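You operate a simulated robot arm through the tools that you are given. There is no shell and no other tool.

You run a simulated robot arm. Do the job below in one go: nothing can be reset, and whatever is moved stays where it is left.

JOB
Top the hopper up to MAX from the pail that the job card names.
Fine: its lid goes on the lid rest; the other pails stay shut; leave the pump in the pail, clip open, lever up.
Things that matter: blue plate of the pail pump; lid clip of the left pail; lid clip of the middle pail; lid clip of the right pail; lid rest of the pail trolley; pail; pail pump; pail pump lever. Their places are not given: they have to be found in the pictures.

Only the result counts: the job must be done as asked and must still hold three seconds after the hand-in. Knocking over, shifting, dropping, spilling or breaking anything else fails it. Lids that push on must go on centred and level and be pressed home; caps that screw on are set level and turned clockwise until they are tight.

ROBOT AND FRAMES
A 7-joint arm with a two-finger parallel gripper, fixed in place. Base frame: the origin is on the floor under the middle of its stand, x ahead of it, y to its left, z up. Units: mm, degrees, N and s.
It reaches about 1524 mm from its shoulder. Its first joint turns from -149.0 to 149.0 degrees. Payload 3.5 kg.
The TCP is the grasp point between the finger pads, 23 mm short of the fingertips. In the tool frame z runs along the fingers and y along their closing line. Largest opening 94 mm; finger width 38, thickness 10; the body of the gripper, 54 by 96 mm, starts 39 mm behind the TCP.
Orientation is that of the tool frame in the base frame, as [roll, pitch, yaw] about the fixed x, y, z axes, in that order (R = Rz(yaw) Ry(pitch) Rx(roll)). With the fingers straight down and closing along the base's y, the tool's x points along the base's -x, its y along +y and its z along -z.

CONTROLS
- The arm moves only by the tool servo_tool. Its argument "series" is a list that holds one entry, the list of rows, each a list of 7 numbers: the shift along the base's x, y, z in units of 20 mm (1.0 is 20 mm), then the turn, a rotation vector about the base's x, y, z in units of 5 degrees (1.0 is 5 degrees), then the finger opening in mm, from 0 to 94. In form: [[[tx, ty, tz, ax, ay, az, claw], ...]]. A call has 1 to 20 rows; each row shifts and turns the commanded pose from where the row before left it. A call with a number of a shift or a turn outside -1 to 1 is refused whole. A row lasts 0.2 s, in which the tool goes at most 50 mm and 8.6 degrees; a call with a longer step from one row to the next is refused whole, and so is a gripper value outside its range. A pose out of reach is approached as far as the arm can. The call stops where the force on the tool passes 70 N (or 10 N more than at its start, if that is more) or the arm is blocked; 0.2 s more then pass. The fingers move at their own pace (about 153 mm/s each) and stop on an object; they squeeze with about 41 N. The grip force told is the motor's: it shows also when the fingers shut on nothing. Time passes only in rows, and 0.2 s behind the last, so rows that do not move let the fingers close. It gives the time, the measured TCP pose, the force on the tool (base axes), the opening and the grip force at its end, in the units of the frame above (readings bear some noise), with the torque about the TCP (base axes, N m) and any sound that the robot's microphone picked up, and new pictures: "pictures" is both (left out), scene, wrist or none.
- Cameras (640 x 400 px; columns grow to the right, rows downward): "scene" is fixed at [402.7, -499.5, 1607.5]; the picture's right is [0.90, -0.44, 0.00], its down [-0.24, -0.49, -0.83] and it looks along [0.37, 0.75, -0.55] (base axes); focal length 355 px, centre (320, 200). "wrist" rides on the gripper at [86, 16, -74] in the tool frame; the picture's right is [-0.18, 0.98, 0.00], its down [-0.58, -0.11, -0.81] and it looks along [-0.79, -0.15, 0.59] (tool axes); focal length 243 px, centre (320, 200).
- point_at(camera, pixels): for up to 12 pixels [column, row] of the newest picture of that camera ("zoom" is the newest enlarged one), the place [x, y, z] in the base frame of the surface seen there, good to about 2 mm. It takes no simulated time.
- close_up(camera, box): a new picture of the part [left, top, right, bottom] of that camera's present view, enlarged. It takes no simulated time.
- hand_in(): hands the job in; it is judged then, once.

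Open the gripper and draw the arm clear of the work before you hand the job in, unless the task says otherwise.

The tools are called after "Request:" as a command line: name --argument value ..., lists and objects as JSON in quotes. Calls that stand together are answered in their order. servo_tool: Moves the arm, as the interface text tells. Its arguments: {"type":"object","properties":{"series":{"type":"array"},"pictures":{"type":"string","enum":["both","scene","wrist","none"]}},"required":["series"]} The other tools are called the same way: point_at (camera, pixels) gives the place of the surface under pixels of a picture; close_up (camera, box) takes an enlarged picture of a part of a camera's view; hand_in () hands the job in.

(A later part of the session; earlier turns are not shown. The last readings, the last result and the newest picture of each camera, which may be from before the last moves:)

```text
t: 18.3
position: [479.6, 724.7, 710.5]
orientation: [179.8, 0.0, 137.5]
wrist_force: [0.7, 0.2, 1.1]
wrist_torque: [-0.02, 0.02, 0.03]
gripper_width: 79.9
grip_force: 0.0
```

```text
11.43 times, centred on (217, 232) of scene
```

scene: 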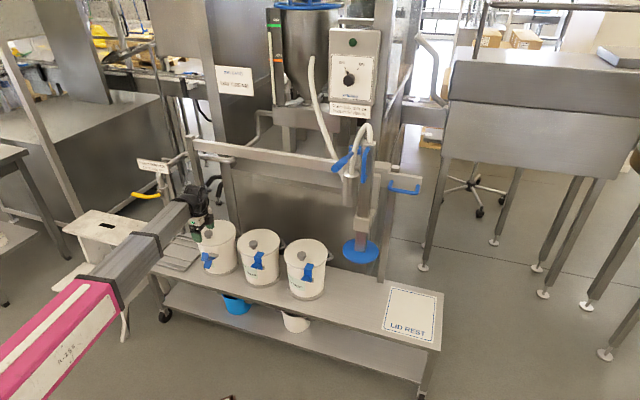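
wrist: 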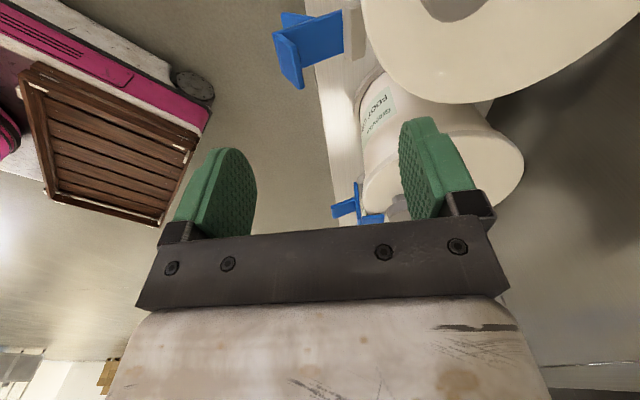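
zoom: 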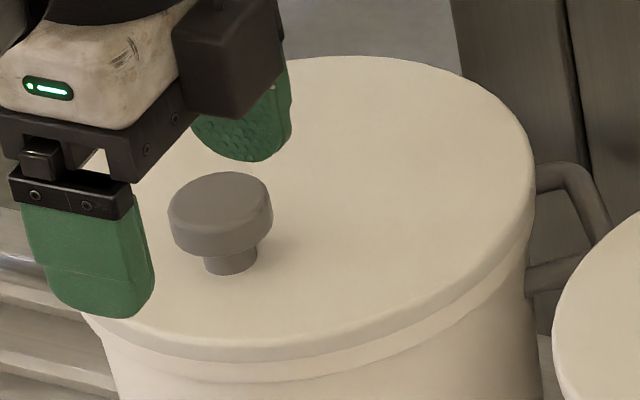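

Request:
point_at --camera "zoom" --pixels '[[220, 200], [178, 205], [262, 195], [220, 178], [225, 222], [180, 240], [222, 250], [268, 230], [208, 262], [254, 258], [230, 272], [400, 250]]'

```text
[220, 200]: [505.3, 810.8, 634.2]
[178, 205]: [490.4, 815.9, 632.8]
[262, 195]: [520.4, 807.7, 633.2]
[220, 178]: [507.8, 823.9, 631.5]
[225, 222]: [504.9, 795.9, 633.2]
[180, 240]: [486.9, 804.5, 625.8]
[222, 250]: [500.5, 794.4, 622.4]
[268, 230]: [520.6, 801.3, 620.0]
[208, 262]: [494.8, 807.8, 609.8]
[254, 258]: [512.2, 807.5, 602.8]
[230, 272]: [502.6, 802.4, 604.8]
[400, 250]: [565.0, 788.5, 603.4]
```

Knob head centre is about (505.5,810.5), z 614–634, lying 44 mm in front of the lid centre (536,842). I move above it with the fingers closing along n, then descend to TCP z≈630.

Request:
servo_tool --series '[[[0.26, 0.86, 0, 0, 0, 0, 80], [0.26, 0.86, 0, 0, 0, 0, 80], [0.26, 0.86, 0, 0, 0, 0, 80], [0.26, 0.86, 0, 0, 0, 0, 80], [0.26, 0.86, 0, 0, 0, 0, 80], [0, 0, -0.8, 0, 0, 0, 80], [0, 0, -0.8, 0, 0, 0, 80], [0, 0, -0.8, 0, 0, 0, 80], [0, 0, -0.8, 0, 0, 0, 80], [0, 0, -0.8, 0, 0, 0, 80]]]' --pictures "both"

Request:
close_up --camera "scene" --box '[180, 200, 250, 270]'

```text
t: 20.5
position: [507.3, 810.3, 631.1]
orientation: [179.8, 0.1, 137.5]
wrist_force: [0.3, 0.3, 0.1]
wrist_torque: [-0.01, 0.0, -0.04]
gripper_width: 79.8
grip_force: 0.1
```

scene: 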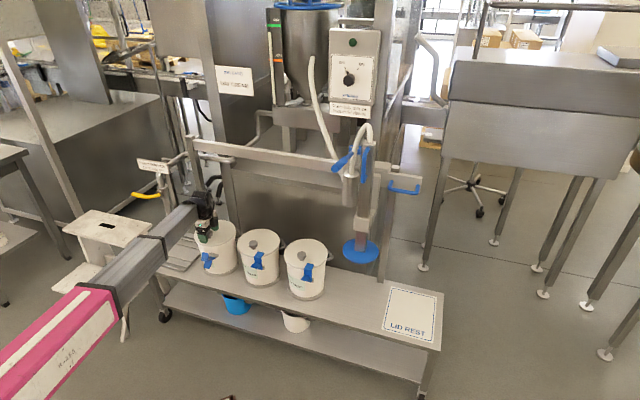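
wrist: 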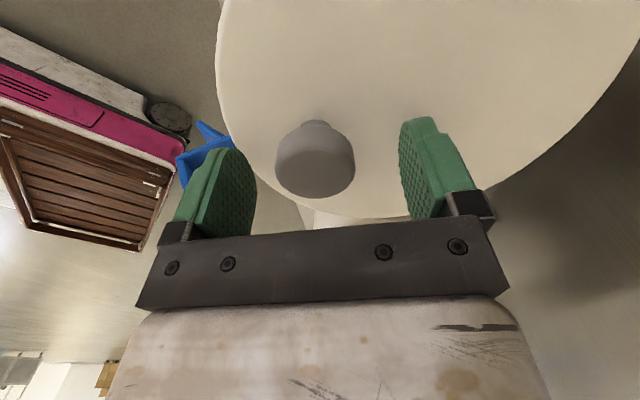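

```text
5.71 times, centred on (215, 235) of scene
```

zoom: 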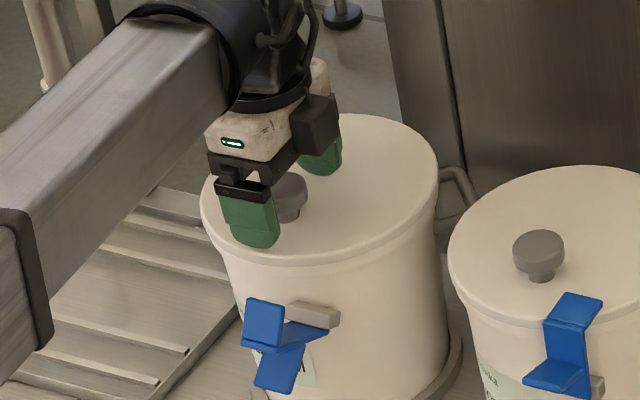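

The knob sits between the open fingers. I check its centre from the wrist view, around (315,165), before closing.

Request:
point_at --camera "wrist" --pixels '[[315, 170], [280, 168], [350, 168], [315, 192], [315, 140], [300, 125], [315, 180]]'

```text
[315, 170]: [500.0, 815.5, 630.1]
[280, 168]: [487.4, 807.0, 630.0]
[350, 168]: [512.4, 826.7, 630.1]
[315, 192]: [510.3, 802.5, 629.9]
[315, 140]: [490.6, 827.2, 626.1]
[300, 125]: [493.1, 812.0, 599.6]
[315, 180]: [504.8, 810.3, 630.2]
```

The knob centre averages to about (503,813), 4 mm off along -d only, so I shift by that and close the fingers.

Request:
servo_tool --series '[[[-0.147, 0.135, 0, 0, 0, 0, 80], [0, 0, 0, 0, 0, 0, 25], [0, 0, 0, 0, 0, 0, 25], [0, 0, 0, 0, 0, 0, 20], [0, 0, 0, 0, 0, 0, 20]]]' --pictures "wrist"

```text
t: 21.7
position: [501.7, 814.3, 629.8]
orientation: [179.9, 0.0, 137.5]
wrist_force: [0.3, 0.7, 0.3]
wrist_torque: [-0.05, 0.01, 0.01]
gripper_width: 36.8
grip_force: 40.8
heard: snap
```

wrist: 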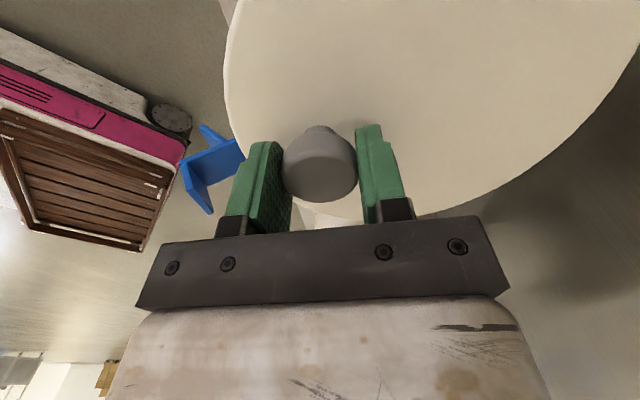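

The fingers hold the knob (36.8 mm wide) and a snap was heard; the clip is still open at (205,165). I lift slowly by 30 mm and check force and pictures.

Request:
servo_tool --series '[[[0, 0, 0.15, 0, 0, 0, 20], [0, 0, 0.25, 0, 0, 0, 20], [0, 0, 0.3, 0, 0, 0, 20], [0, 0, 0.3, 0, 0, 0, 20], [0, 0, 0.5, 0, 0, 0, 20]]]' --pictures "both"

Request:
close_up --camera "scene" --box '[180, 200, 250, 280]'

```text
t: 22.9
position: [501.1, 811.9, 661.7]
orientation: [179.8, 0.1, 137.3]
wrist_force: [-1.0, -0.6, -1.3]
wrist_torque: [-0.03, 0.04, 0.01]
gripper_width: 36.5
grip_force: 41.3
```

scene: 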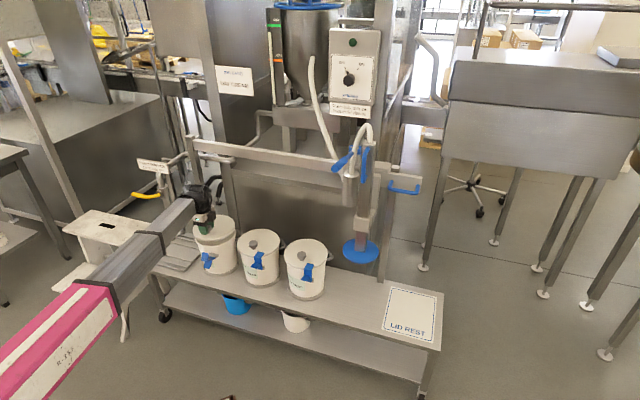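
wrist: 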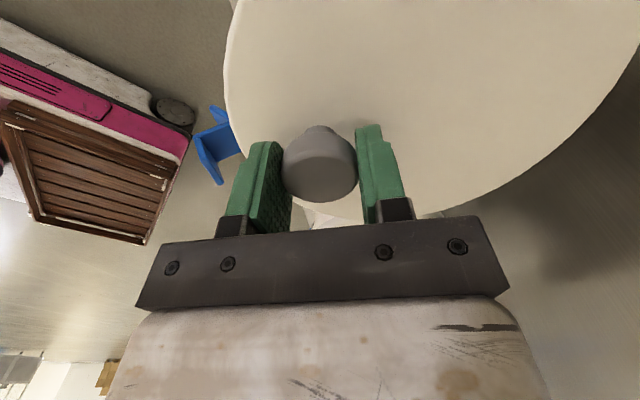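

```text
5.00 times, centred on (215, 240) of scene
```

zoom: 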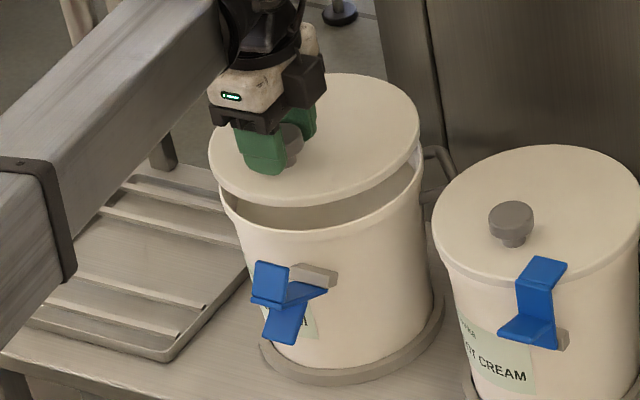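

The lid hangs level, held by the knob, and the open pail shows beneath it. I measure the lid-rest card corners for placement before moving.

Request:
close_up --camera "scene" --box '[370, 270, 450, 350]'

Request:
point_at --camera "scene" --pixels '[[394, 288], [434, 300], [430, 340], [387, 328], [410, 313], [420, 345], [345, 295], [440, 295], [431, 352], [393, 283]]'

```text
5.00 times, centred on (410, 310) of scene
```

zoom: 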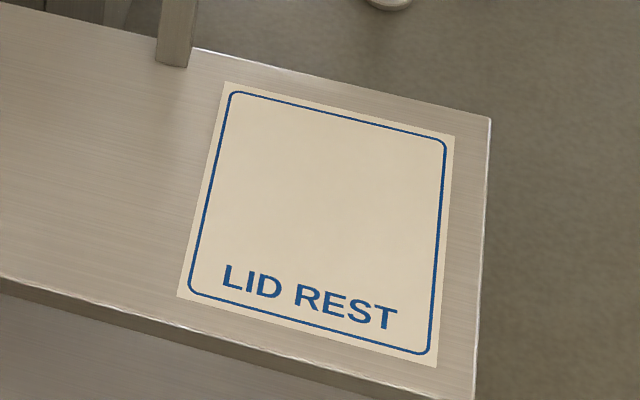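

```text
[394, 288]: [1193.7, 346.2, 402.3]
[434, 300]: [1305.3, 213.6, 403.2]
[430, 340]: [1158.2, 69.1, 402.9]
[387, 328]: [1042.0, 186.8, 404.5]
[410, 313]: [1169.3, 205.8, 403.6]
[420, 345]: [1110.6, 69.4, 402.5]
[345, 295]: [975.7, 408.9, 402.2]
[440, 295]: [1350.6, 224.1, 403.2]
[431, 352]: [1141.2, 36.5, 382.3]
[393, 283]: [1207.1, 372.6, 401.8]
```

Request:
point_at --camera "zoom" --pixels '[[223, 82], [455, 136], [437, 366], [178, 297], [235, 93], [444, 141], [427, 353], [191, 290], [318, 215], [480, 360], [488, 120], [310, 310]]'

```text
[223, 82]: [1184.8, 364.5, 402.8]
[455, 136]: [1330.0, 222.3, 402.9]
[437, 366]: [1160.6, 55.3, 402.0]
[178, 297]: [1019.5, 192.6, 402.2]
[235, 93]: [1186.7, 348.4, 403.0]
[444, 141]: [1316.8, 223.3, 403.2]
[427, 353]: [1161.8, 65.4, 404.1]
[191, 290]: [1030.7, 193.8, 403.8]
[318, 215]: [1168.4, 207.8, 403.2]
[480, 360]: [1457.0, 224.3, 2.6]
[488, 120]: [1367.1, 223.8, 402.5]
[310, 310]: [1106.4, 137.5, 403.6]
```

Card centre is about (1173.7,208.7) at z 403, 203 x 238 mm. I lift the lid to z≈760 and bring it forward (-n) clear of the other pails.

Request:
servo_tool --series '[[[0, 0, 1, 0, 0, 0, 20], [0, 0, 1, 0, 0, 0, 20], [0, 0, 1, 0, 0, 0, 20], [0, 0, 1, 0, 0, 0, 20], [0, 0, 1, 0, 0, 0, 20], [-0.4, -0.4, 0, 0, 0, 0, 20], [-0.85, -0.87, 0, 0, 0, 0, 20], [-0.85, -0.87, 0, 0, 0, 0, 20], [-0.85, -0.87, 0, 0, 0, 0, 20], [-0.85, -0.87, 0, 0, 0, 0, 20], [-0.85, -0.87, 0, 0, 0, 0, 20], [-0.85, -0.87, 0, 0, 0, 0, 20], [-0.85, -0.87, 0, 0, 0, 0, 20], [-0.85, -0.87, 0, 0, 0, 0, 20], [-0.4, -0.4, 0, 0, 0, 0, 20]]]' --pictures "both"

Request:
close_up --camera "scene" --box '[150, 180, 260, 280]'

```text
t: 26.1
position: [350.7, 659.2, 761.3]
orientation: [179.9, 0.1, 137.5]
wrist_force: [0.6, -0.1, -0.3]
wrist_torque: [-0.04, 0.04, 0.03]
gripper_width: 36.6
grip_force: 41.2
```

scene: 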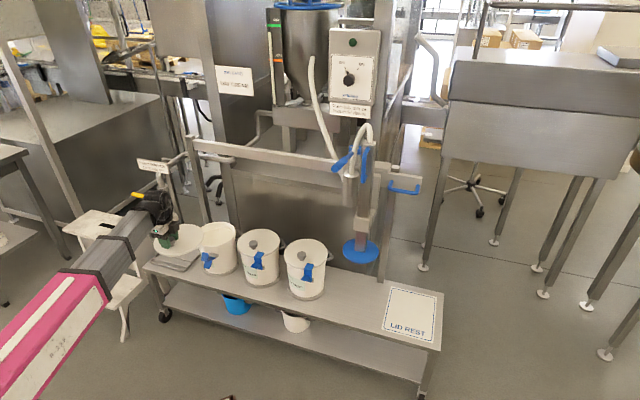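
wrist: 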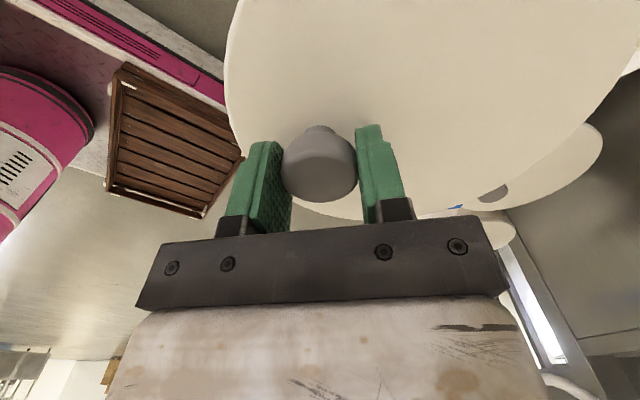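

```text
4.00 times, centred on (205, 230) of scene
```

zoom: 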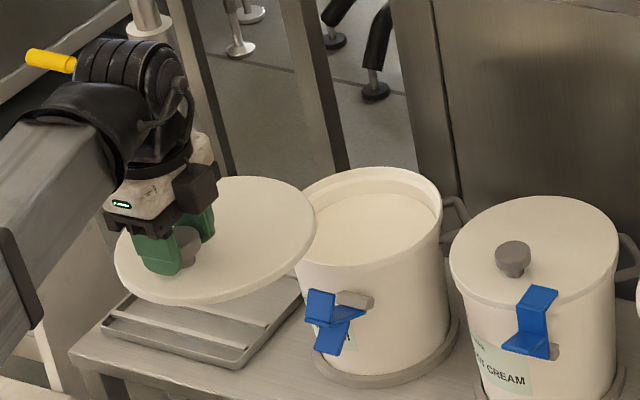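

The open pail shows cream near the top. I measure the held lid's rim, the pail's rim and the cream surface in this zoom.

Request:
point_at --camera "zoom" --pixels '[[125, 250], [175, 300], [260, 285], [311, 225], [290, 185], [240, 180], [380, 230], [310, 195], [370, 170], [436, 195], [430, 235], [330, 260]]'

```text
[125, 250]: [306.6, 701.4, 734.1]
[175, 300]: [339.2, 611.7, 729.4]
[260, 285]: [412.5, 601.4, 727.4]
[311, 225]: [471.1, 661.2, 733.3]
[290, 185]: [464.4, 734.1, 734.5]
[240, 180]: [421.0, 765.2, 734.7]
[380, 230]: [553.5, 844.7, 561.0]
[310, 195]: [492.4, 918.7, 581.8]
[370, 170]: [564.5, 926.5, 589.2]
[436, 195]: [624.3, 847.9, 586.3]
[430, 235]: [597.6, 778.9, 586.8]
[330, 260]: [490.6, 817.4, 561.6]
```

The lid's centre is offset (36,26) from the TCP. I now carry it along +d in front of the trolley (n≈-216), at z 761, in two stages.

Request:
servo_tool --series '[[[0.5, -0.485, 0, 0, 0, 0, 20], [0.974, -0.944, 0, 0, 0, 0, 20], [0.974, -0.944, 0, 0, 0, 0, 20], [0.974, -0.944, 0, 0, 0, 0, 20], [0.974, -0.944, 0, 0, 0, 0, 20], [0.974, -0.944, 0, 0, 0, 0, 20], [0.974, -0.944, 0, 0, 0, 0, 20], [0.974, -0.944, 0, 0, 0, 0, 20], [0.974, -0.944, 0, 0, 0, 0, 20], [0.974, -0.944, 0, 0, 0, 0, 20], [0.974, -0.944, 0, 0, 0, 0, 20], [0.974, -0.944, 0, 0, 0, 0, 20], [0.974, -0.944, 0, 0, 0, 0, 20], [0.974, -0.944, 0, 0, 0, 0, 20], [0.974, -0.944, 0, 0, 0, 0, 20], [0.974, -0.944, 0, 0, 0, 0, 20], [0.974, -0.944, 0, 0, 0, 0, 20], [0.5, -0.485, 0, 0, 0, 0, 20]]]' --pictures "both"

```text
t: 29.9
position: [683.0, 336.6, 760.2]
orientation: [179.8, -0.1, 137.5]
wrist_force: [-0.2, 0.5, -0.2]
wrist_torque: [0.01, 0.01, -0.04]
gripper_width: 36.9
grip_force: 40.5
```

scene: 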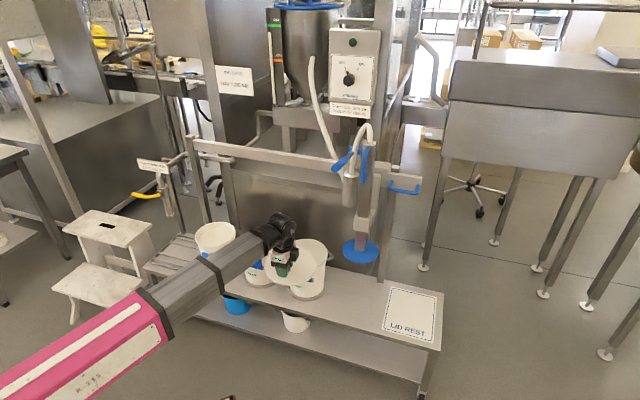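
wrist: 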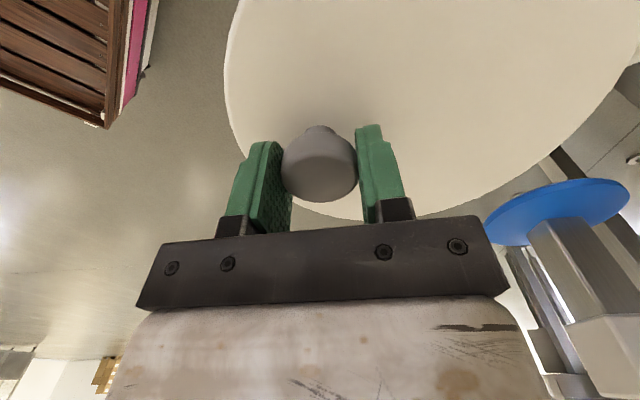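

The lid remains level; the pump's blue plate appears at (560,205) in the wrist picture. I check the plate's nearest edge before passing it.

Request:
point_at --camera "wrist" --pixels '[[487, 218], [525, 190], [560, 210], [600, 185], [620, 195], [515, 240], [450, 190], [580, 270], [600, 340]]'

Request:
point_at --camera "scene" --pixels '[[345, 250], [360, 264], [375, 256], [379, 246], [350, 242], [360, 252]]'

```text
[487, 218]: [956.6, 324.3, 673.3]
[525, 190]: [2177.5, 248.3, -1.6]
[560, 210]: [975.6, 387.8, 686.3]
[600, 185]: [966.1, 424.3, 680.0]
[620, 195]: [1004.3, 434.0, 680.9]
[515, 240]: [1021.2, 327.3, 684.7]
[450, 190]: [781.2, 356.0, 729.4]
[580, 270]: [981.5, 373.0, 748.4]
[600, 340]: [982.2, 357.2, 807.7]
```

```text
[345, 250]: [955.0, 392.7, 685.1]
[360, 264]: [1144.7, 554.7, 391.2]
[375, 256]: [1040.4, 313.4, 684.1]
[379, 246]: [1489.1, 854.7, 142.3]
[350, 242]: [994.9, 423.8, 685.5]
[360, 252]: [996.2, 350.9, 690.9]
```

The plate's centre is about (1004,366) with radius ≈67 at z 685, so the lid passes it with about 40 mm to spare. I continue along +d.

Request:
servo_tool --series '[[[0.5, -0.5, 0, 0, 0, 0, 20], [0.97, -0.97, 0, 0, 0, 0, 20], [0.97, -0.97, 0, 0, 0, 0, 20], [0.97, -0.97, 0, 0, 0, 0, 20], [0.97, -0.97, 0, 0, 0, 0, 20], [0.97, -0.97, 0, 0, 0, 0, 20], [0.97, -0.97, 0, 0, 0, 0, 20], [0.97, -0.97, 0, 0, 0, 0, 20], [0.97, -0.97, 0, 0, 0, 0, 20], [0.97, -0.97, 0, 0, 0, 0, 20], [0.97, -0.97, 0, 0, 0, 0, 20], [0.97, -0.97, 0, 0, 0, 0, 20], [0.97, -0.97, 0, 0, 0, 0, 20], [0.97, -0.97, 0, 0, 0, 0, 20], [0.97, -0.97, 0, 0, 0, 0, 20], [0.97, -0.97, 0, 0, 0, 0, 20], [0.5, -0.5, 0, 0, 0, 0, 20]]]' --pictures "both"

```text
t: 33.5
position: [992.3, 27.1, 760.1]
orientation: [179.8, 0.1, 137.6]
wrist_force: [0.2, -0.2, -1.1]
wrist_torque: [-0.05, 0.02, 0.0]
gripper_width: 36.6
grip_force: 41.0
```

scene: 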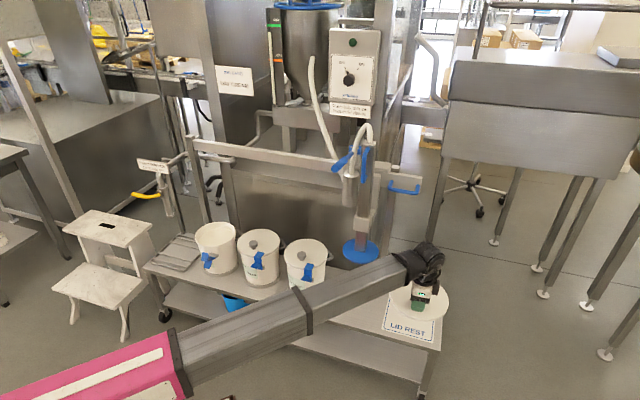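
wrist: 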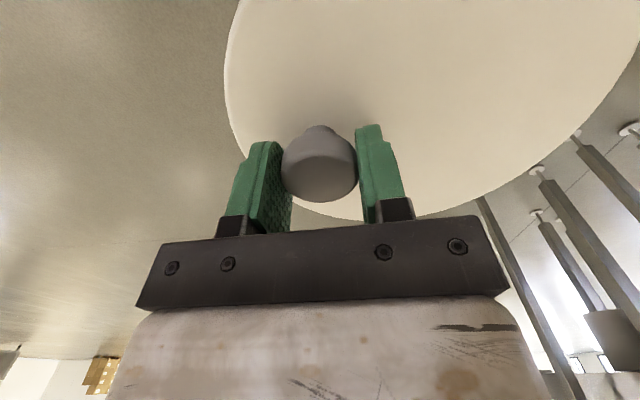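

I bring the lid inward over the rest and lower it: to about (1137,182), z 520.

Request:
servo_tool --series '[[[0.907, 0.97, -0.75, 0, 0, 0, 20], [0.907, 0.97, -0.75, 0, 0, 0, 20], [0.907, 0.97, -0.75, 0, 0, 0, 20], [0.907, 0.97, -0.75, 0, 0, 0, 20], [0.907, 0.97, -0.75, 0, 0, 0, 20], [0.907, 0.97, -0.75, 0, 0, 0, 20], [0.907, 0.97, -0.75, 0, 0, 0, 20], [0.907, 0.97, -0.75, 0, 0, 0, 20], [0, 0, -1, 0, 0, 0, 20], [0, 0, -1, 0, 0, 0, 20], [0, 0, -1, 0, 0, 0, 20], [0, 0, -1, 0, 0, 0, 20], [0, 0, -1, 0, 0, 0, 20], [0, 0, -1, 0, 0, 0, 20]]]' --pictures "both"

Request:
close_up --camera "scene" --box '[360, 250, 450, 350]'

```text
t: 36.5
position: [1138.2, 181.2, 521.5]
orientation: [179.8, 0.0, 137.4]
wrist_force: [1.1, 0.9, -1.9]
wrist_torque: [-0.03, 0.01, -0.01]
gripper_width: 36.9
grip_force: 41.5
```

scene: 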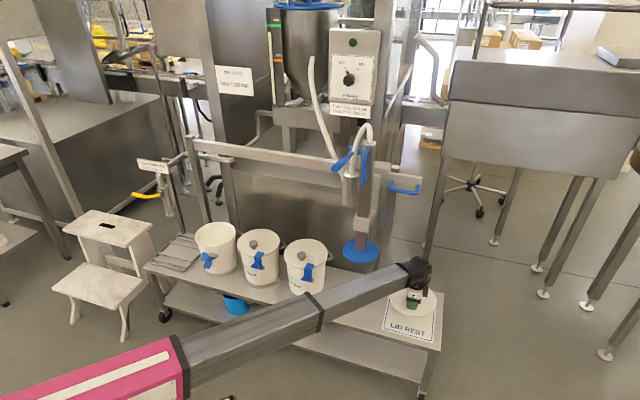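
wrist: 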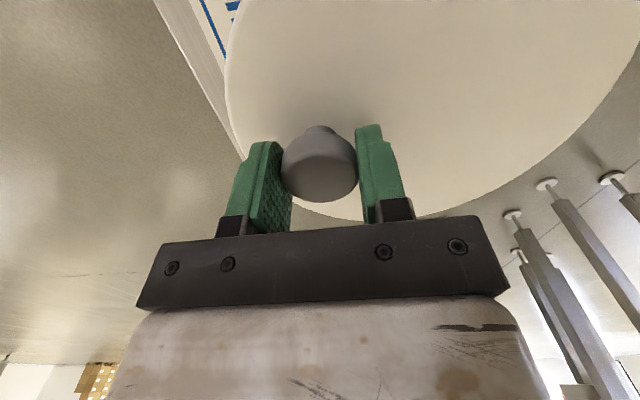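

```text
4.00 times, centred on (405, 300) of scene
```

zoom: 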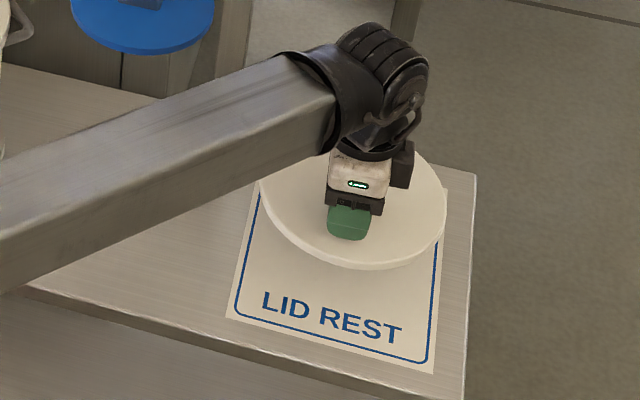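

The lid is above the card. I lower to 461, then creep in 2–3 mm steps watching for contact.

Request:
servo_tool --series '[[[0, 0, -1, 0, 0, 0, 20], [0, 0, -1, 0, 0, 0, 20], [0, 0, -0.9, 0, 0, 0, 20], [0, 0, -0.15, 0, 0, 0, 20], [0, 0, -0.15, 0, 0, 0, 20]]]' --pictures "none"

```text
t: 37.7
position: [1137.0, 179.8, 456.1]
orientation: [179.9, -0.1, 137.4]
wrist_force: [-0.6, 0.8, -1.1]
wrist_torque: [0.0, 0.07, -0.01]
gripper_width: 36.7
grip_force: 41.0
```

No contact yet at z 456. I enlarge the scene to judge the gap and keep creeping down.

Request:
servo_tool --series '[[[0, 0, -0.15, 0, 0, 0, 20], [0, 0, -0.15, 0, 0, 0, 20]]]' --pictures "scene"

Request:
close_up --camera "scene" --box '[380, 270, 450, 350]'

```text
t: 38.3
position: [1137.0, 180.3, 450.7]
orientation: [179.8, 0.1, 137.4]
wrist_force: [0.2, 0.2, -0.9]
wrist_torque: [-0.01, 0.02, 0.02]
gripper_width: 36.8
grip_force: 40.9
```

scene: 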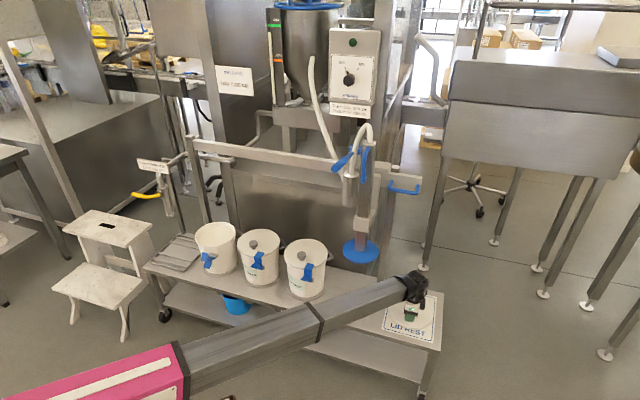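

```text
5.00 times, centred on (415, 310) of scene
```

zoom: 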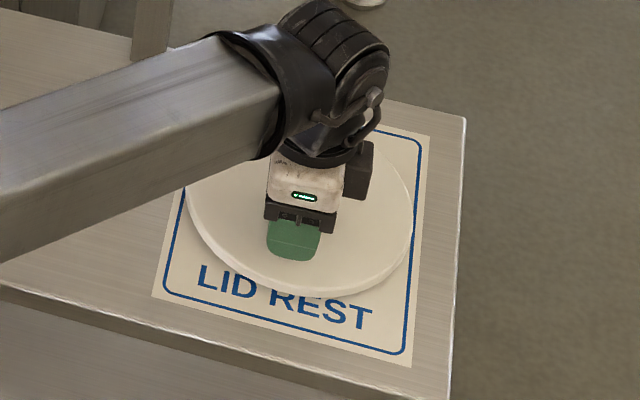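

The lid hovers just above the card, well inside its outline. I creep down in 2 mm steps.

Request:
servo_tool --series '[[[0, 0, -0.1, 0, 0, 0, 20], [0, 0, -0.1, 0, 0, 0, 20]]]' --pictures "none"

```text
t: 38.9
position: [1137.2, 181.2, 446.4]
orientation: [179.8, 0.1, 137.4]
wrist_force: [-0.6, -1.0, -1.0]
wrist_torque: [-0.04, 0.04, 0.0]
gripper_width: 36.8
grip_force: 41.4
```

Still no contact at z 446, so I go on with 2 mm steps.

Request:
servo_tool --series '[[[0, 0, -0.1, 0, 0, 0, 20], [0, 0, -0.1, 0, 0, 0, 20]]]' --pictures "none"

```text
t: 39.5
position: [1137.7, 181.5, 443.0]
orientation: [179.8, 0.1, 137.3]
wrist_force: [0.2, -0.7, -0.1]
wrist_torque: [-0.02, 0.04, 0.0]
gripper_width: 36.7
grip_force: 41.0
```

The force barely changed (-1.0 to -0.1 N). Another two 1.5 mm steps.

Request:
servo_tool --series '[[[0, 0, -0.08, 0, 0, 0, 20], [0, 0, -0.08, 0, 0, 0, 20]]]' --pictures "none"

```text
t: 40.1
position: [1138.7, 181.3, 441.5]
orientation: [179.9, 0.2, 137.6]
wrist_force: [-1.8, 0.2, 8.8]
wrist_torque: [-0.3, 0.39, -0.02]
gripper_width: 36.9
grip_force: 41.1
```

Contact: 8.8 N upward at z 441.5. I open the fingers to release the knob, then lift straight up.

Request:
servo_tool --series '[[[0, 0, 0, 0, 0, 0, 50], [0, 0, 0, 0, 0, 0, 80], [0, 0, 0, 0, 0, 0, 80], [0, 0, 0.5, 0, 0, 0, 80], [0, 0, 1, 0, 0, 0, 80], [0, 0, 1, 0, 0, 0, 80], [0, 0, 1, 0, 0, 0, 80], [0, 0, 1, 0, 0, 0, 80]]]' --pictures "both"

Request:
close_up --camera "scene" --box '[380, 270, 450, 350]'

```text
t: 41.9
position: [1136.4, 182.2, 529.5]
orientation: [179.8, -0.1, 137.4]
wrist_force: [-0.1, 0.2, 0.1]
wrist_torque: [0.02, 0.03, -0.01]
gripper_width: 79.8
grip_force: 0.1
```

scene: 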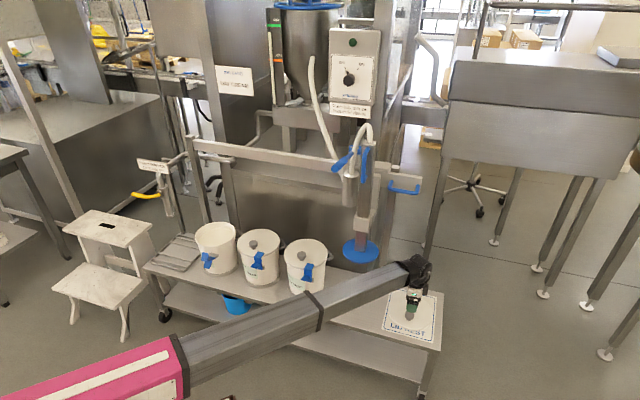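
wrist: 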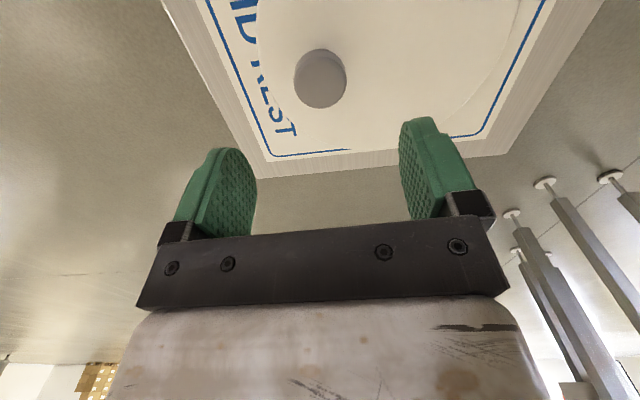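

```text
5.00 times, centred on (415, 310) of scene
```

zoom: 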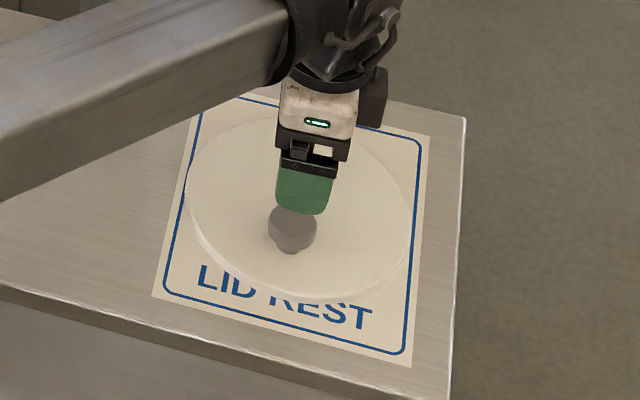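

The lid lies flat inside the card. Next, the pump carriage: I look closely at its U-handle and the D-handle on the column.

Request:
close_up --camera "scene" --box '[365, 165, 435, 205]'

```text
9.14 times, centred on (400, 185) of scene
```

zoom: 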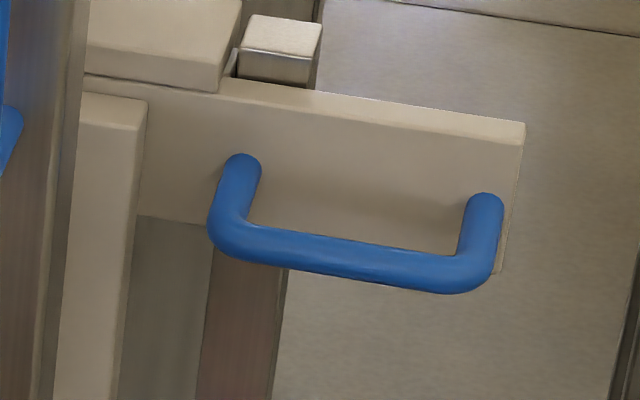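

Request:
point_at --camera "zoom" --pixels '[[242, 170], [222, 235], [300, 245], [340, 255], [420, 265], [470, 275], [485, 210], [340, 180], [515, 150], [150, 180], [280, 60], [110, 180]]'

Request:
close_up --camera "scene" --box '[325, 120, 395, 200]'

```text
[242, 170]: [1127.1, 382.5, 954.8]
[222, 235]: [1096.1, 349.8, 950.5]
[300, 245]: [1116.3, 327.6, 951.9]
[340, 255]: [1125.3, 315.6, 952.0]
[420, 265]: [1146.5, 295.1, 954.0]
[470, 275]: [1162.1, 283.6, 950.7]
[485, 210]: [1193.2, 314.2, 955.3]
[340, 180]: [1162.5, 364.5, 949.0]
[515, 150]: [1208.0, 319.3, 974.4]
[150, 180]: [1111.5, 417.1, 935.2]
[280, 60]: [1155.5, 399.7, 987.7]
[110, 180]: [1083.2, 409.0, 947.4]
```

```text
5.00 times, centred on (360, 160) of scene
```

zoom: 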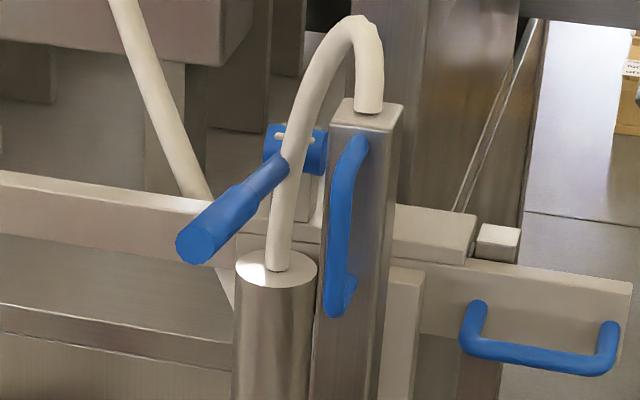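

The U-handle's bar lies near n=+50, z≈944, centre about (1130,319), and the rail runs at -45°. A straight-down hand would put the boom into the pump, so I plan a horizontal grip pointing along +n; first I rise clear and turn yaw the safe way (negative).

Request:
servo_tool --series '[[[0, 0, 1, 0, 0, 0, 80], [0, 0, 1, 0, 0, 0, 80], [0, 0, 1, 0, 0, 0, 80], [-0.3, -0.3, 1, 0, 0, 0, 80], [-0.6, -0.3, 1, 0, 0, -0.5, 80], [-0.6, -0.3, 0.7, 0, 0, -1, 80], [-0.6, -0.2, 0.7, 0, 0, -1, 80], [-0.6, -0.2, 0.7, 0, 0, -1, 80], [-0.6, -0.2, 0.7, 0, 0, -1, 80], [-0.6, -0.2, 0.7, 0, 0, -1, 80], [-0.6, -0.1, 0.7, 0, 0, -1, 80], [-0.6, 0, 0.7, 0, 0, -1, 80], [-0.6, 0, 0.7, 0, 0, -1, 80], [-0.6, 0, 0.7, 0, 0, -1, 80], [-0.6, 0, 0.7, 0, 0, -1, 80], [-0.6, 0, 0.7, 0, 0, -1, 80], [-0.6, 0, 0.7, 0, 0, -1, 80], [-0.6, 0, 0.7, 0, 0, -1, 80], [0, 0, 0.7, 0, 0, -1, 80], [0, 0, 0.7, 0, 0, -1, 80]]]' --pictures "both"

```text
t: 46.1
position: [963.0, 144.8, 840.4]
orientation: [179.9, -0.1, 59.8]
wrist_force: [-0.3, -1.1, -0.4]
wrist_torque: [0.0, 0.02, 0.0]
gripper_width: 80.3
grip_force: 0.1
```

scene: 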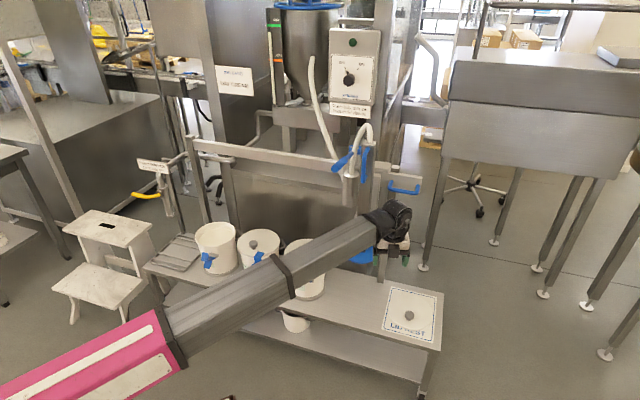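
wrist: 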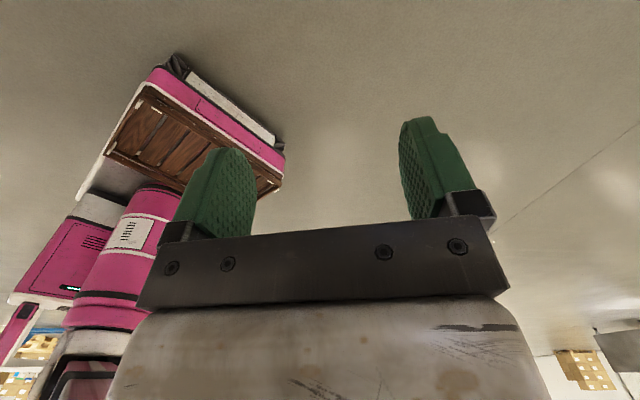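

I continue the yaw turn to -45° while rising to z≈940, still well in front of the pump.

Request:
servo_tool --series '[[[0, 0, 0.25, 0, 0, -1, 60], [0, 0, 0.25, 0, 0, -1, 60], [0, 0, 0.25, 0, 0, -1, 60], [0, 0, 0.25, 0, 0, -1, 60], [0, 0, 0.25, 0, 0, -1, 60], [0, 0, 0.25, 0, 0, -1, 60], [0, 0, 0.25, 0, 0, -1, 60], [0, 0, 0.25, 0, 0, -1, 60], [0, 0, 0.25, 0, 0, -1, 60], [0, 0, 0.25, 0, 0, -1, 60], [0, 0, 0.25, 0, 0, -1, 60], [0, 0, 0.25, 0, 0, -1, 60], [0, 0, 0.25, 0, 0, -1, 60], [0, 0, 0.25, 0, 0, -1, 60], [0, 0, 0.25, 0, 0, -1, 60], [0, 0, 0.25, 0, 0, -1, 60], [0, 0, 0.25, 0, 0, -1, 60], [0, 0, 0.25, 0, 0, -1, 60], [0, 0, 0.25, 0, 0, -1, 60], [0, 0, 0.25, 0, 0, -1, 60]]]' --pictures "none"

```text
t: 50.3
position: [964.5, 144.1, 883.2]
orientation: [179.8, -0.1, 15.6]
wrist_force: [-0.9, 0.0, 0.2]
wrist_torque: [0.0, 0.0, 0.01]
gripper_width: 60.1
grip_force: 0.1
out of reach, approached as far as the arm can: row 10, 11, 12, 13, 14, 15, 16, 17, 18, 19, 20
```

The yaw stops at about 15.6° (a wrist joint limit), so I turn back in the positive direction toward 137° and will tilt from there instead.

Request:
servo_tool --series '[[[0, 0, 0, 0, 0, 1, 60], [0, 0, 0, 0, 0, 1, 60], [0, 0, 0, 0, 0, 1, 60], [0, 0, 0, 0, 0, 1, 60], [0, 0, 0, 0, 0, 1, 60], [0, 0, 0, 0, 0, 1, 60]]]' --pictures "none"

```text
t: 51.7
position: [963.5, 144.8, 884.8]
orientation: [179.8, -0.1, 45.7]
wrist_force: [0.3, 0.2, 0.0]
wrist_torque: [-0.01, 0.0, 0.0]
gripper_width: 59.9
grip_force: 0.1
```

The commanded pose follows the measured one (yaw 45.7). I turn on to 135° and rise to z≈944.

Request:
servo_tool --series '[[[0, 0, 0.165, 0, 0, 0.992, 60], [0, 0, 0.165, 0, 0, 0.992, 60], [0, 0, 0.165, 0, 0, 0.992, 60], [0, 0, 0.165, 0, 0, 0.992, 60], [0, 0, 0.165, 0, 0, 0.992, 60], [0, 0, 0.165, 0, 0, 0.992, 60], [0, 0, 0.165, 0, 0, 0.992, 60], [0, 0, 0.165, 0, 0, 0.992, 60], [0, 0, 0.165, 0, 0, 0.992, 60], [0, 0, 0.165, 0, 0, 0.992, 60], [0, 0, 0.165, 0, 0, 0.992, 60], [0, 0, 0.165, 0, 0, 0.992, 60], [0, 0, 0.165, 0, 0, 0.992, 60], [0, 0, 0.165, 0, 0, 0.992, 60], [0, 0, 0.165, 0, 0, 0.992, 60], [0, 0, 0.165, 0, 0, 0.992, 60], [0, 0, 0.165, 0, 0, 0.992, 60], [0, 0, 0.165, 0, 0, 0.992, 60]]]' --pictures "none"

```text
t: 55.5
position: [962.4, 144.2, 944.2]
orientation: [179.8, 0.0, 135.0]
wrist_force: [1.0, 0.3, -1.3]
wrist_torque: [-0.01, 0.03, 0.0]
gripper_width: 59.9
grip_force: 0.1
```

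At yaw 135 I now tilt the hand by 90° about +d so that the fingers point horizontally along +n.

Request:
servo_tool --series '[[[0, 0, 0, 1, -1, 0, 60], [0, 0, 0, 1, -1, 0, 60], [0, 0, 0, 1, -1, 0, 60], [0, 0, 0, 1, -1, 0, 60], [0, 0, 0, 1, -1, 0, 60], [0, 0, 0, 1, -1, 0, 60], [0, 0, 0, 1, -1, 0, 60], [0, 0, 0, 1, -1, 0, 60], [0, 0, 0, 1, -1, 0, 60], [0, 0, 0, 1, -1, 0, 60], [0, 0, 0, 1, -1, 0, 60], [0, 0, 0, 1, -1, 0, 60], [0, 0, 0, 0.73, -0.73, 0, 60]]]' --pictures "both"

```text
t: 58.3
position: [962.2, 144.3, 943.3]
orientation: [89.7, -0.2, 135.0]
wrist_force: [0.4, 0.6, -0.3]
wrist_torque: [-0.03, 0.0, 0.0]
gripper_width: 60.0
grip_force: 0.1
```

scene: 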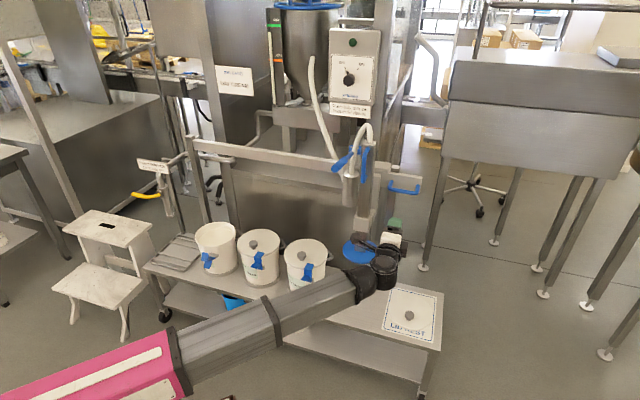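
wrist: 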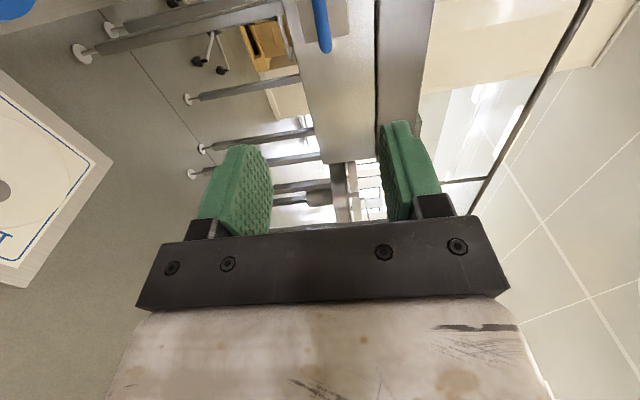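

The hand is horizontal and clear. I yaw it +30° (pointing azimuth 75°) so its camera stays away from the column, and go to a pre-grasp point in front of the U-handle.

Request:
servo_tool --series '[[[0.98, 0.42, 0, 0, 0, 0.857, 60], [0.98, 0.42, 0, 0, 0, 0.857, 60], [0.98, 0.42, 0, 0, 0, 0.857, 60], [0.98, 0.42, 0, 0, 0, 0.857, 60], [0.98, 0.42, 0, 0, 0, 0.857, 60], [0.98, 0.42, 0, 0, 0, 0.857, 60], [0.98, 0.42, 0, 0, 0, 0.857, 60]]]' --pictures "both"

Request:
close_up --camera "scene" --box '[340, 160, 440, 260]'

```text
t: 59.9
position: [1100.2, 202.6, 941.4]
orientation: [89.8, -0.2, 165.0]
wrist_force: [0.6, -0.4, 0.0]
wrist_torque: [0.0, -0.02, -0.03]
gripper_width: 60.0
grip_force: 0.0
```

scene: 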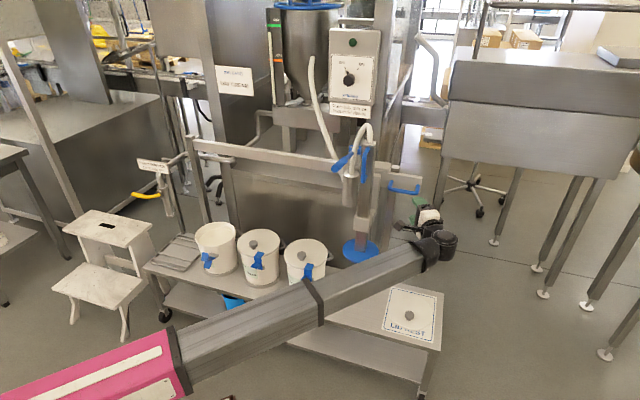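
wrist: 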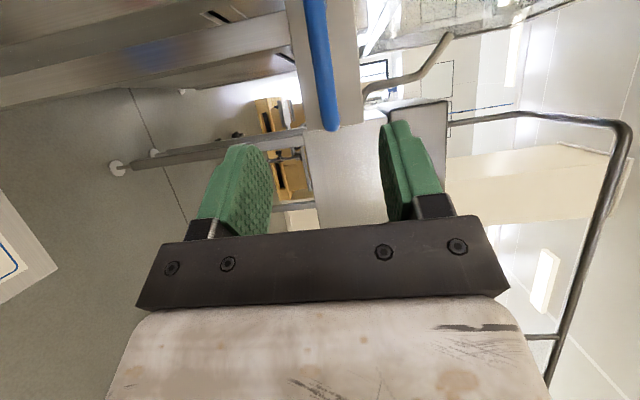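

```text
4.00 times, centred on (390, 210) of scene
```

zoom: 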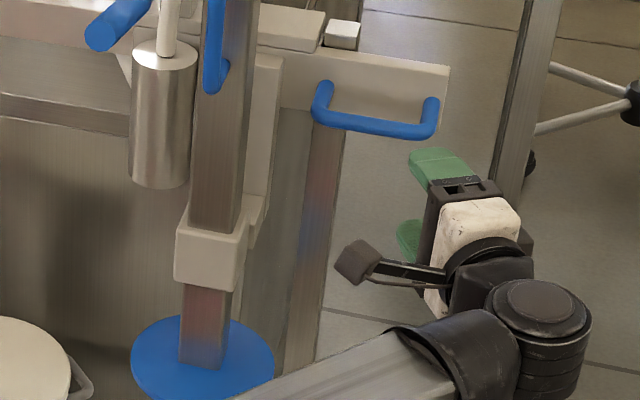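

The bar shows at about (322,70) in the wrist picture, between the finger planes. I measure it from here.

Request:
point_at --camera "wrist" --pixels '[[315, 10], [318, 40], [322, 70], [326, 100], [330, 125], [306, 40], [330, 40], [345, 90], [300, 100]]'

```text
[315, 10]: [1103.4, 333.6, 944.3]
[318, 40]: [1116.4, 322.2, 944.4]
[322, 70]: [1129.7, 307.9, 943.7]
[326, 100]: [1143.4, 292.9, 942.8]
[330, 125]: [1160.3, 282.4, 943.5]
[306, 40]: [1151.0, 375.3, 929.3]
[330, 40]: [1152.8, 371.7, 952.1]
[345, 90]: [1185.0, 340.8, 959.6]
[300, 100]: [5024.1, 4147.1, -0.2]
```

The bar's front surface is at n≈42, z≈943.7, so its centre is near (1130,318.5,943.7). I advance along the finger direction and close on it.

Request:
servo_tool --series '[[[0.25, 0.967, 0.02, 0, 0, 0, 60], [0.25, 0.967, 0.02, 0, 0, 0, 60], [0.25, 0.967, 0.02, 0, 0, 0, 60], [0.25, 0.967, 0.02, 0, 0, 0, 60], [0.25, 0.967, 0.02, 0, 0, 0, 60], [0.25, 0.967, 0.02, 0, 0, 0, 60], [0, 0, 0, 0, 0, 0, 60]]]' --pictures "both"

Request:
close_up --camera "scene" --box '[340, 150, 440, 230]'

```text
t: 61.5
position: [1130.4, 319.5, 946.0]
orientation: [89.8, -0.3, 165.0]
wrist_force: [0.1, 0.5, 0.4]
wrist_torque: [0.0, -0.01, -0.02]
gripper_width: 60.1
grip_force: 0.1
```

scene: 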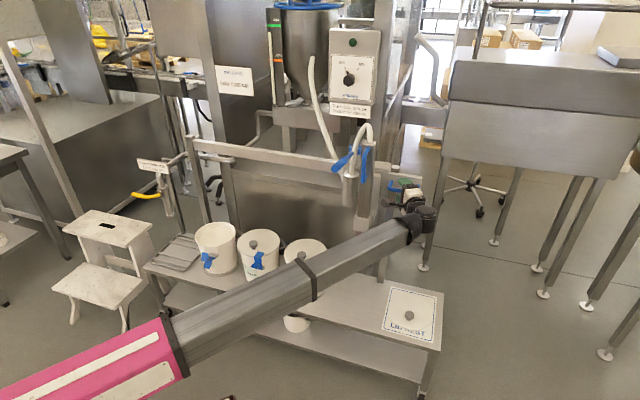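
wrist: 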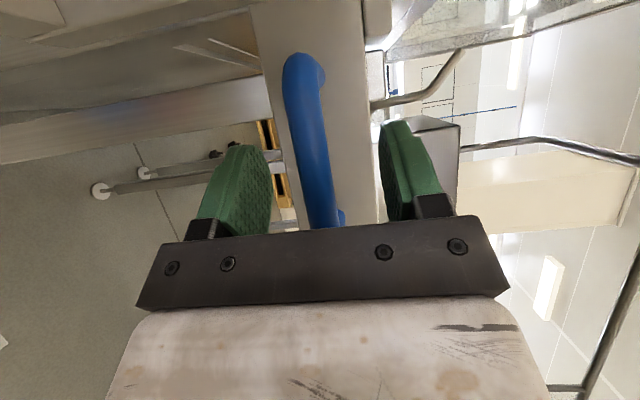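

```text
5.00 times, centred on (390, 190) of scene
```

zoom: 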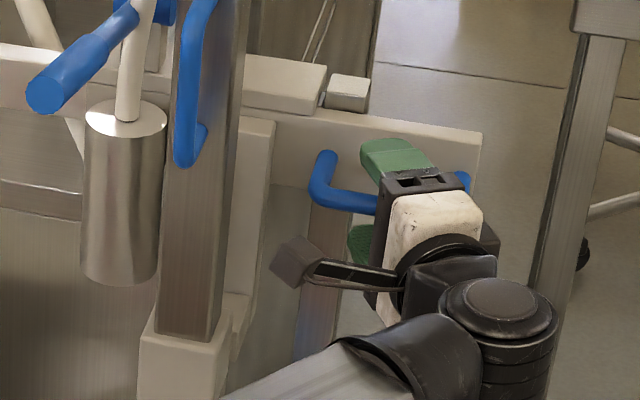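

The bar runs between the fingers. I close the gripper on it.

Request:
servo_tool --series '[[[0, 0, -0.08, 0, 0, 0, 30], [0, 0, 0, 0, 0, 0, 10], [0, 0, 0, 0, 0, 0, 8], [0, 0, 0, 0, 0, 0, 8]]]' --pictures "none"

```text
t: 62.5
position: [1130.3, 319.4, 944.0]
orientation: [89.8, 0.0, 165.1]
wrist_force: [3.3, 3.6, 12.7]
wrist_torque: [-1.28, -1.26, 0.15]
gripper_width: 14.9
grip_force: 44.9
```

The bar is held (14.9 mm). I test the slide with a short, slow pull along -d (50 mm).

Request:
servo_tool --series '[[[-0.2, 0.2, 0, 0, 0, 0, 8], [-0.35, 0.35, 0, 0, 0, 0, 8], [-0.35, 0.35, 0, 0, 0, 0, 8], [-0.35, 0.35, 0, 0, 0, 0, 8], [-0.35, 0.35, 0, 0, 0, 0, 8]]]' --pictures "both"

```text
t: 63.7
position: [1097.6, 353.4, 944.0]
orientation: [89.8, -0.1, 165.0]
wrist_force: [12.2, 14.7, 18.9]
wrist_torque: [-1.24, -1.27, -1.19]
gripper_width: 15.2
grip_force: 45.0
```

scene: 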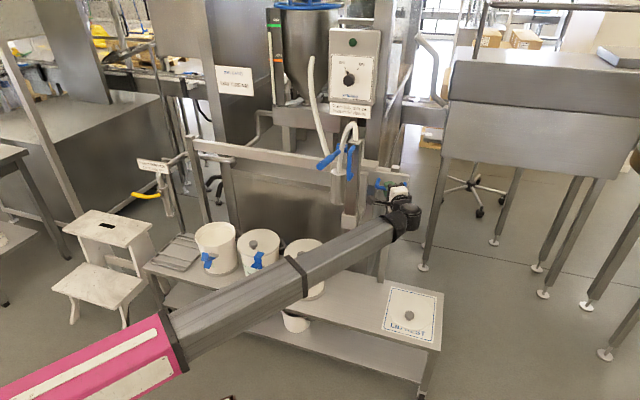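
wrist: 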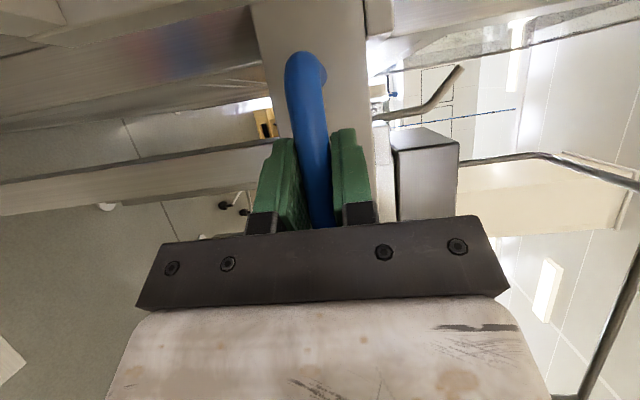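

The pump moved with the hand. A 19 N force toward +n shows the rail's course lies slightly more toward +n, so I add a small +n correction and slide on.

Request:
servo_tool --series '[[[-0.3, 0.36, -0.02, 0, 0, 0, 8], [-0.5, 0.54, 0, 0, 0, 0, 8], [-0.6, 0.63, 0, 0, 0, 0, 8], [-0.6, 0.62, 0, 0, 0, 0, 8], [-0.6, 0.62, 0, 0, 0, 0, 8], [-0.6, 0.62, 0, 0, 0, 0, 8], [-0.6, 0.62, 0, 0, 0, 0, 8], [-0.5, 0.51, 0, 0, 0, 0, 8], [-0.3, 0.31, 0, 0, 0, 0, 8]]]' --pictures "none"

```text
t: 65.7
position: [1003.2, 445.5, 945.3]
orientation: [89.8, 0.0, 165.0]
wrist_force: [-15.3, -14.6, 10.3]
wrist_torque: [-1.07, -1.23, -1.21]
gripper_width: 14.9
grip_force: 44.8
```

Now the force points the other way (-n, 21 N): measured motion shows the rail at almost exactly -45°. I take back the correction and slide on along pure -d.

Request:
servo_tool --series '[[[-0.4, 0.2, 0, 0, 0, 0, 8], [-0.55, 0.5, 0, 0, 0, 0, 8], [-0.6, 0.6, 0, 0, 0, 0, 8], [-0.6, 0.6, 0, 0, 0, 0, 8], [-0.6, 0.6, 0, 0, 0, 0, 8], [-0.6, 0.6, 0, 0, 0, 0, 8], [-0.6, 0.6, 0, 0, 0, 0, 8], [-0.6, 0.6, 0, 0, 0, 0, 8], [-0.6, 0.6, 0, 0, 0, 0, 8], [-0.5, 0.5, 0, 0, 0, 0, 8], [-0.3, 0.3, 0, 0, 0, 0, 8]]]' --pictures "both"

```text
t: 68.1
position: [886.7, 562.9, 945.5]
orientation: [89.8, 0.0, 165.1]
wrist_force: [27.7, 27.6, 35.4]
wrist_torque: [-1.41, -1.13, 0.31]
gripper_width: 15.1
grip_force: 44.6
```

scene: 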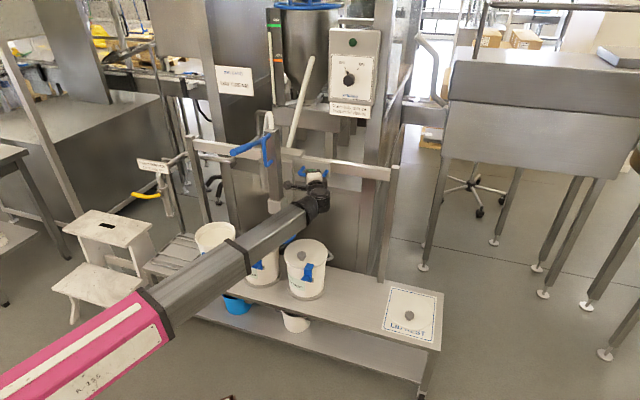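
wrist: 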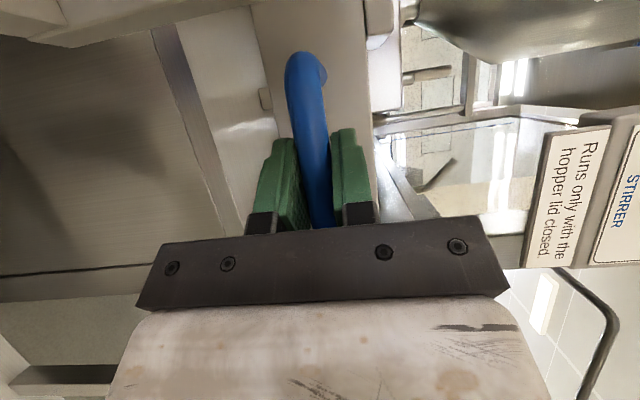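

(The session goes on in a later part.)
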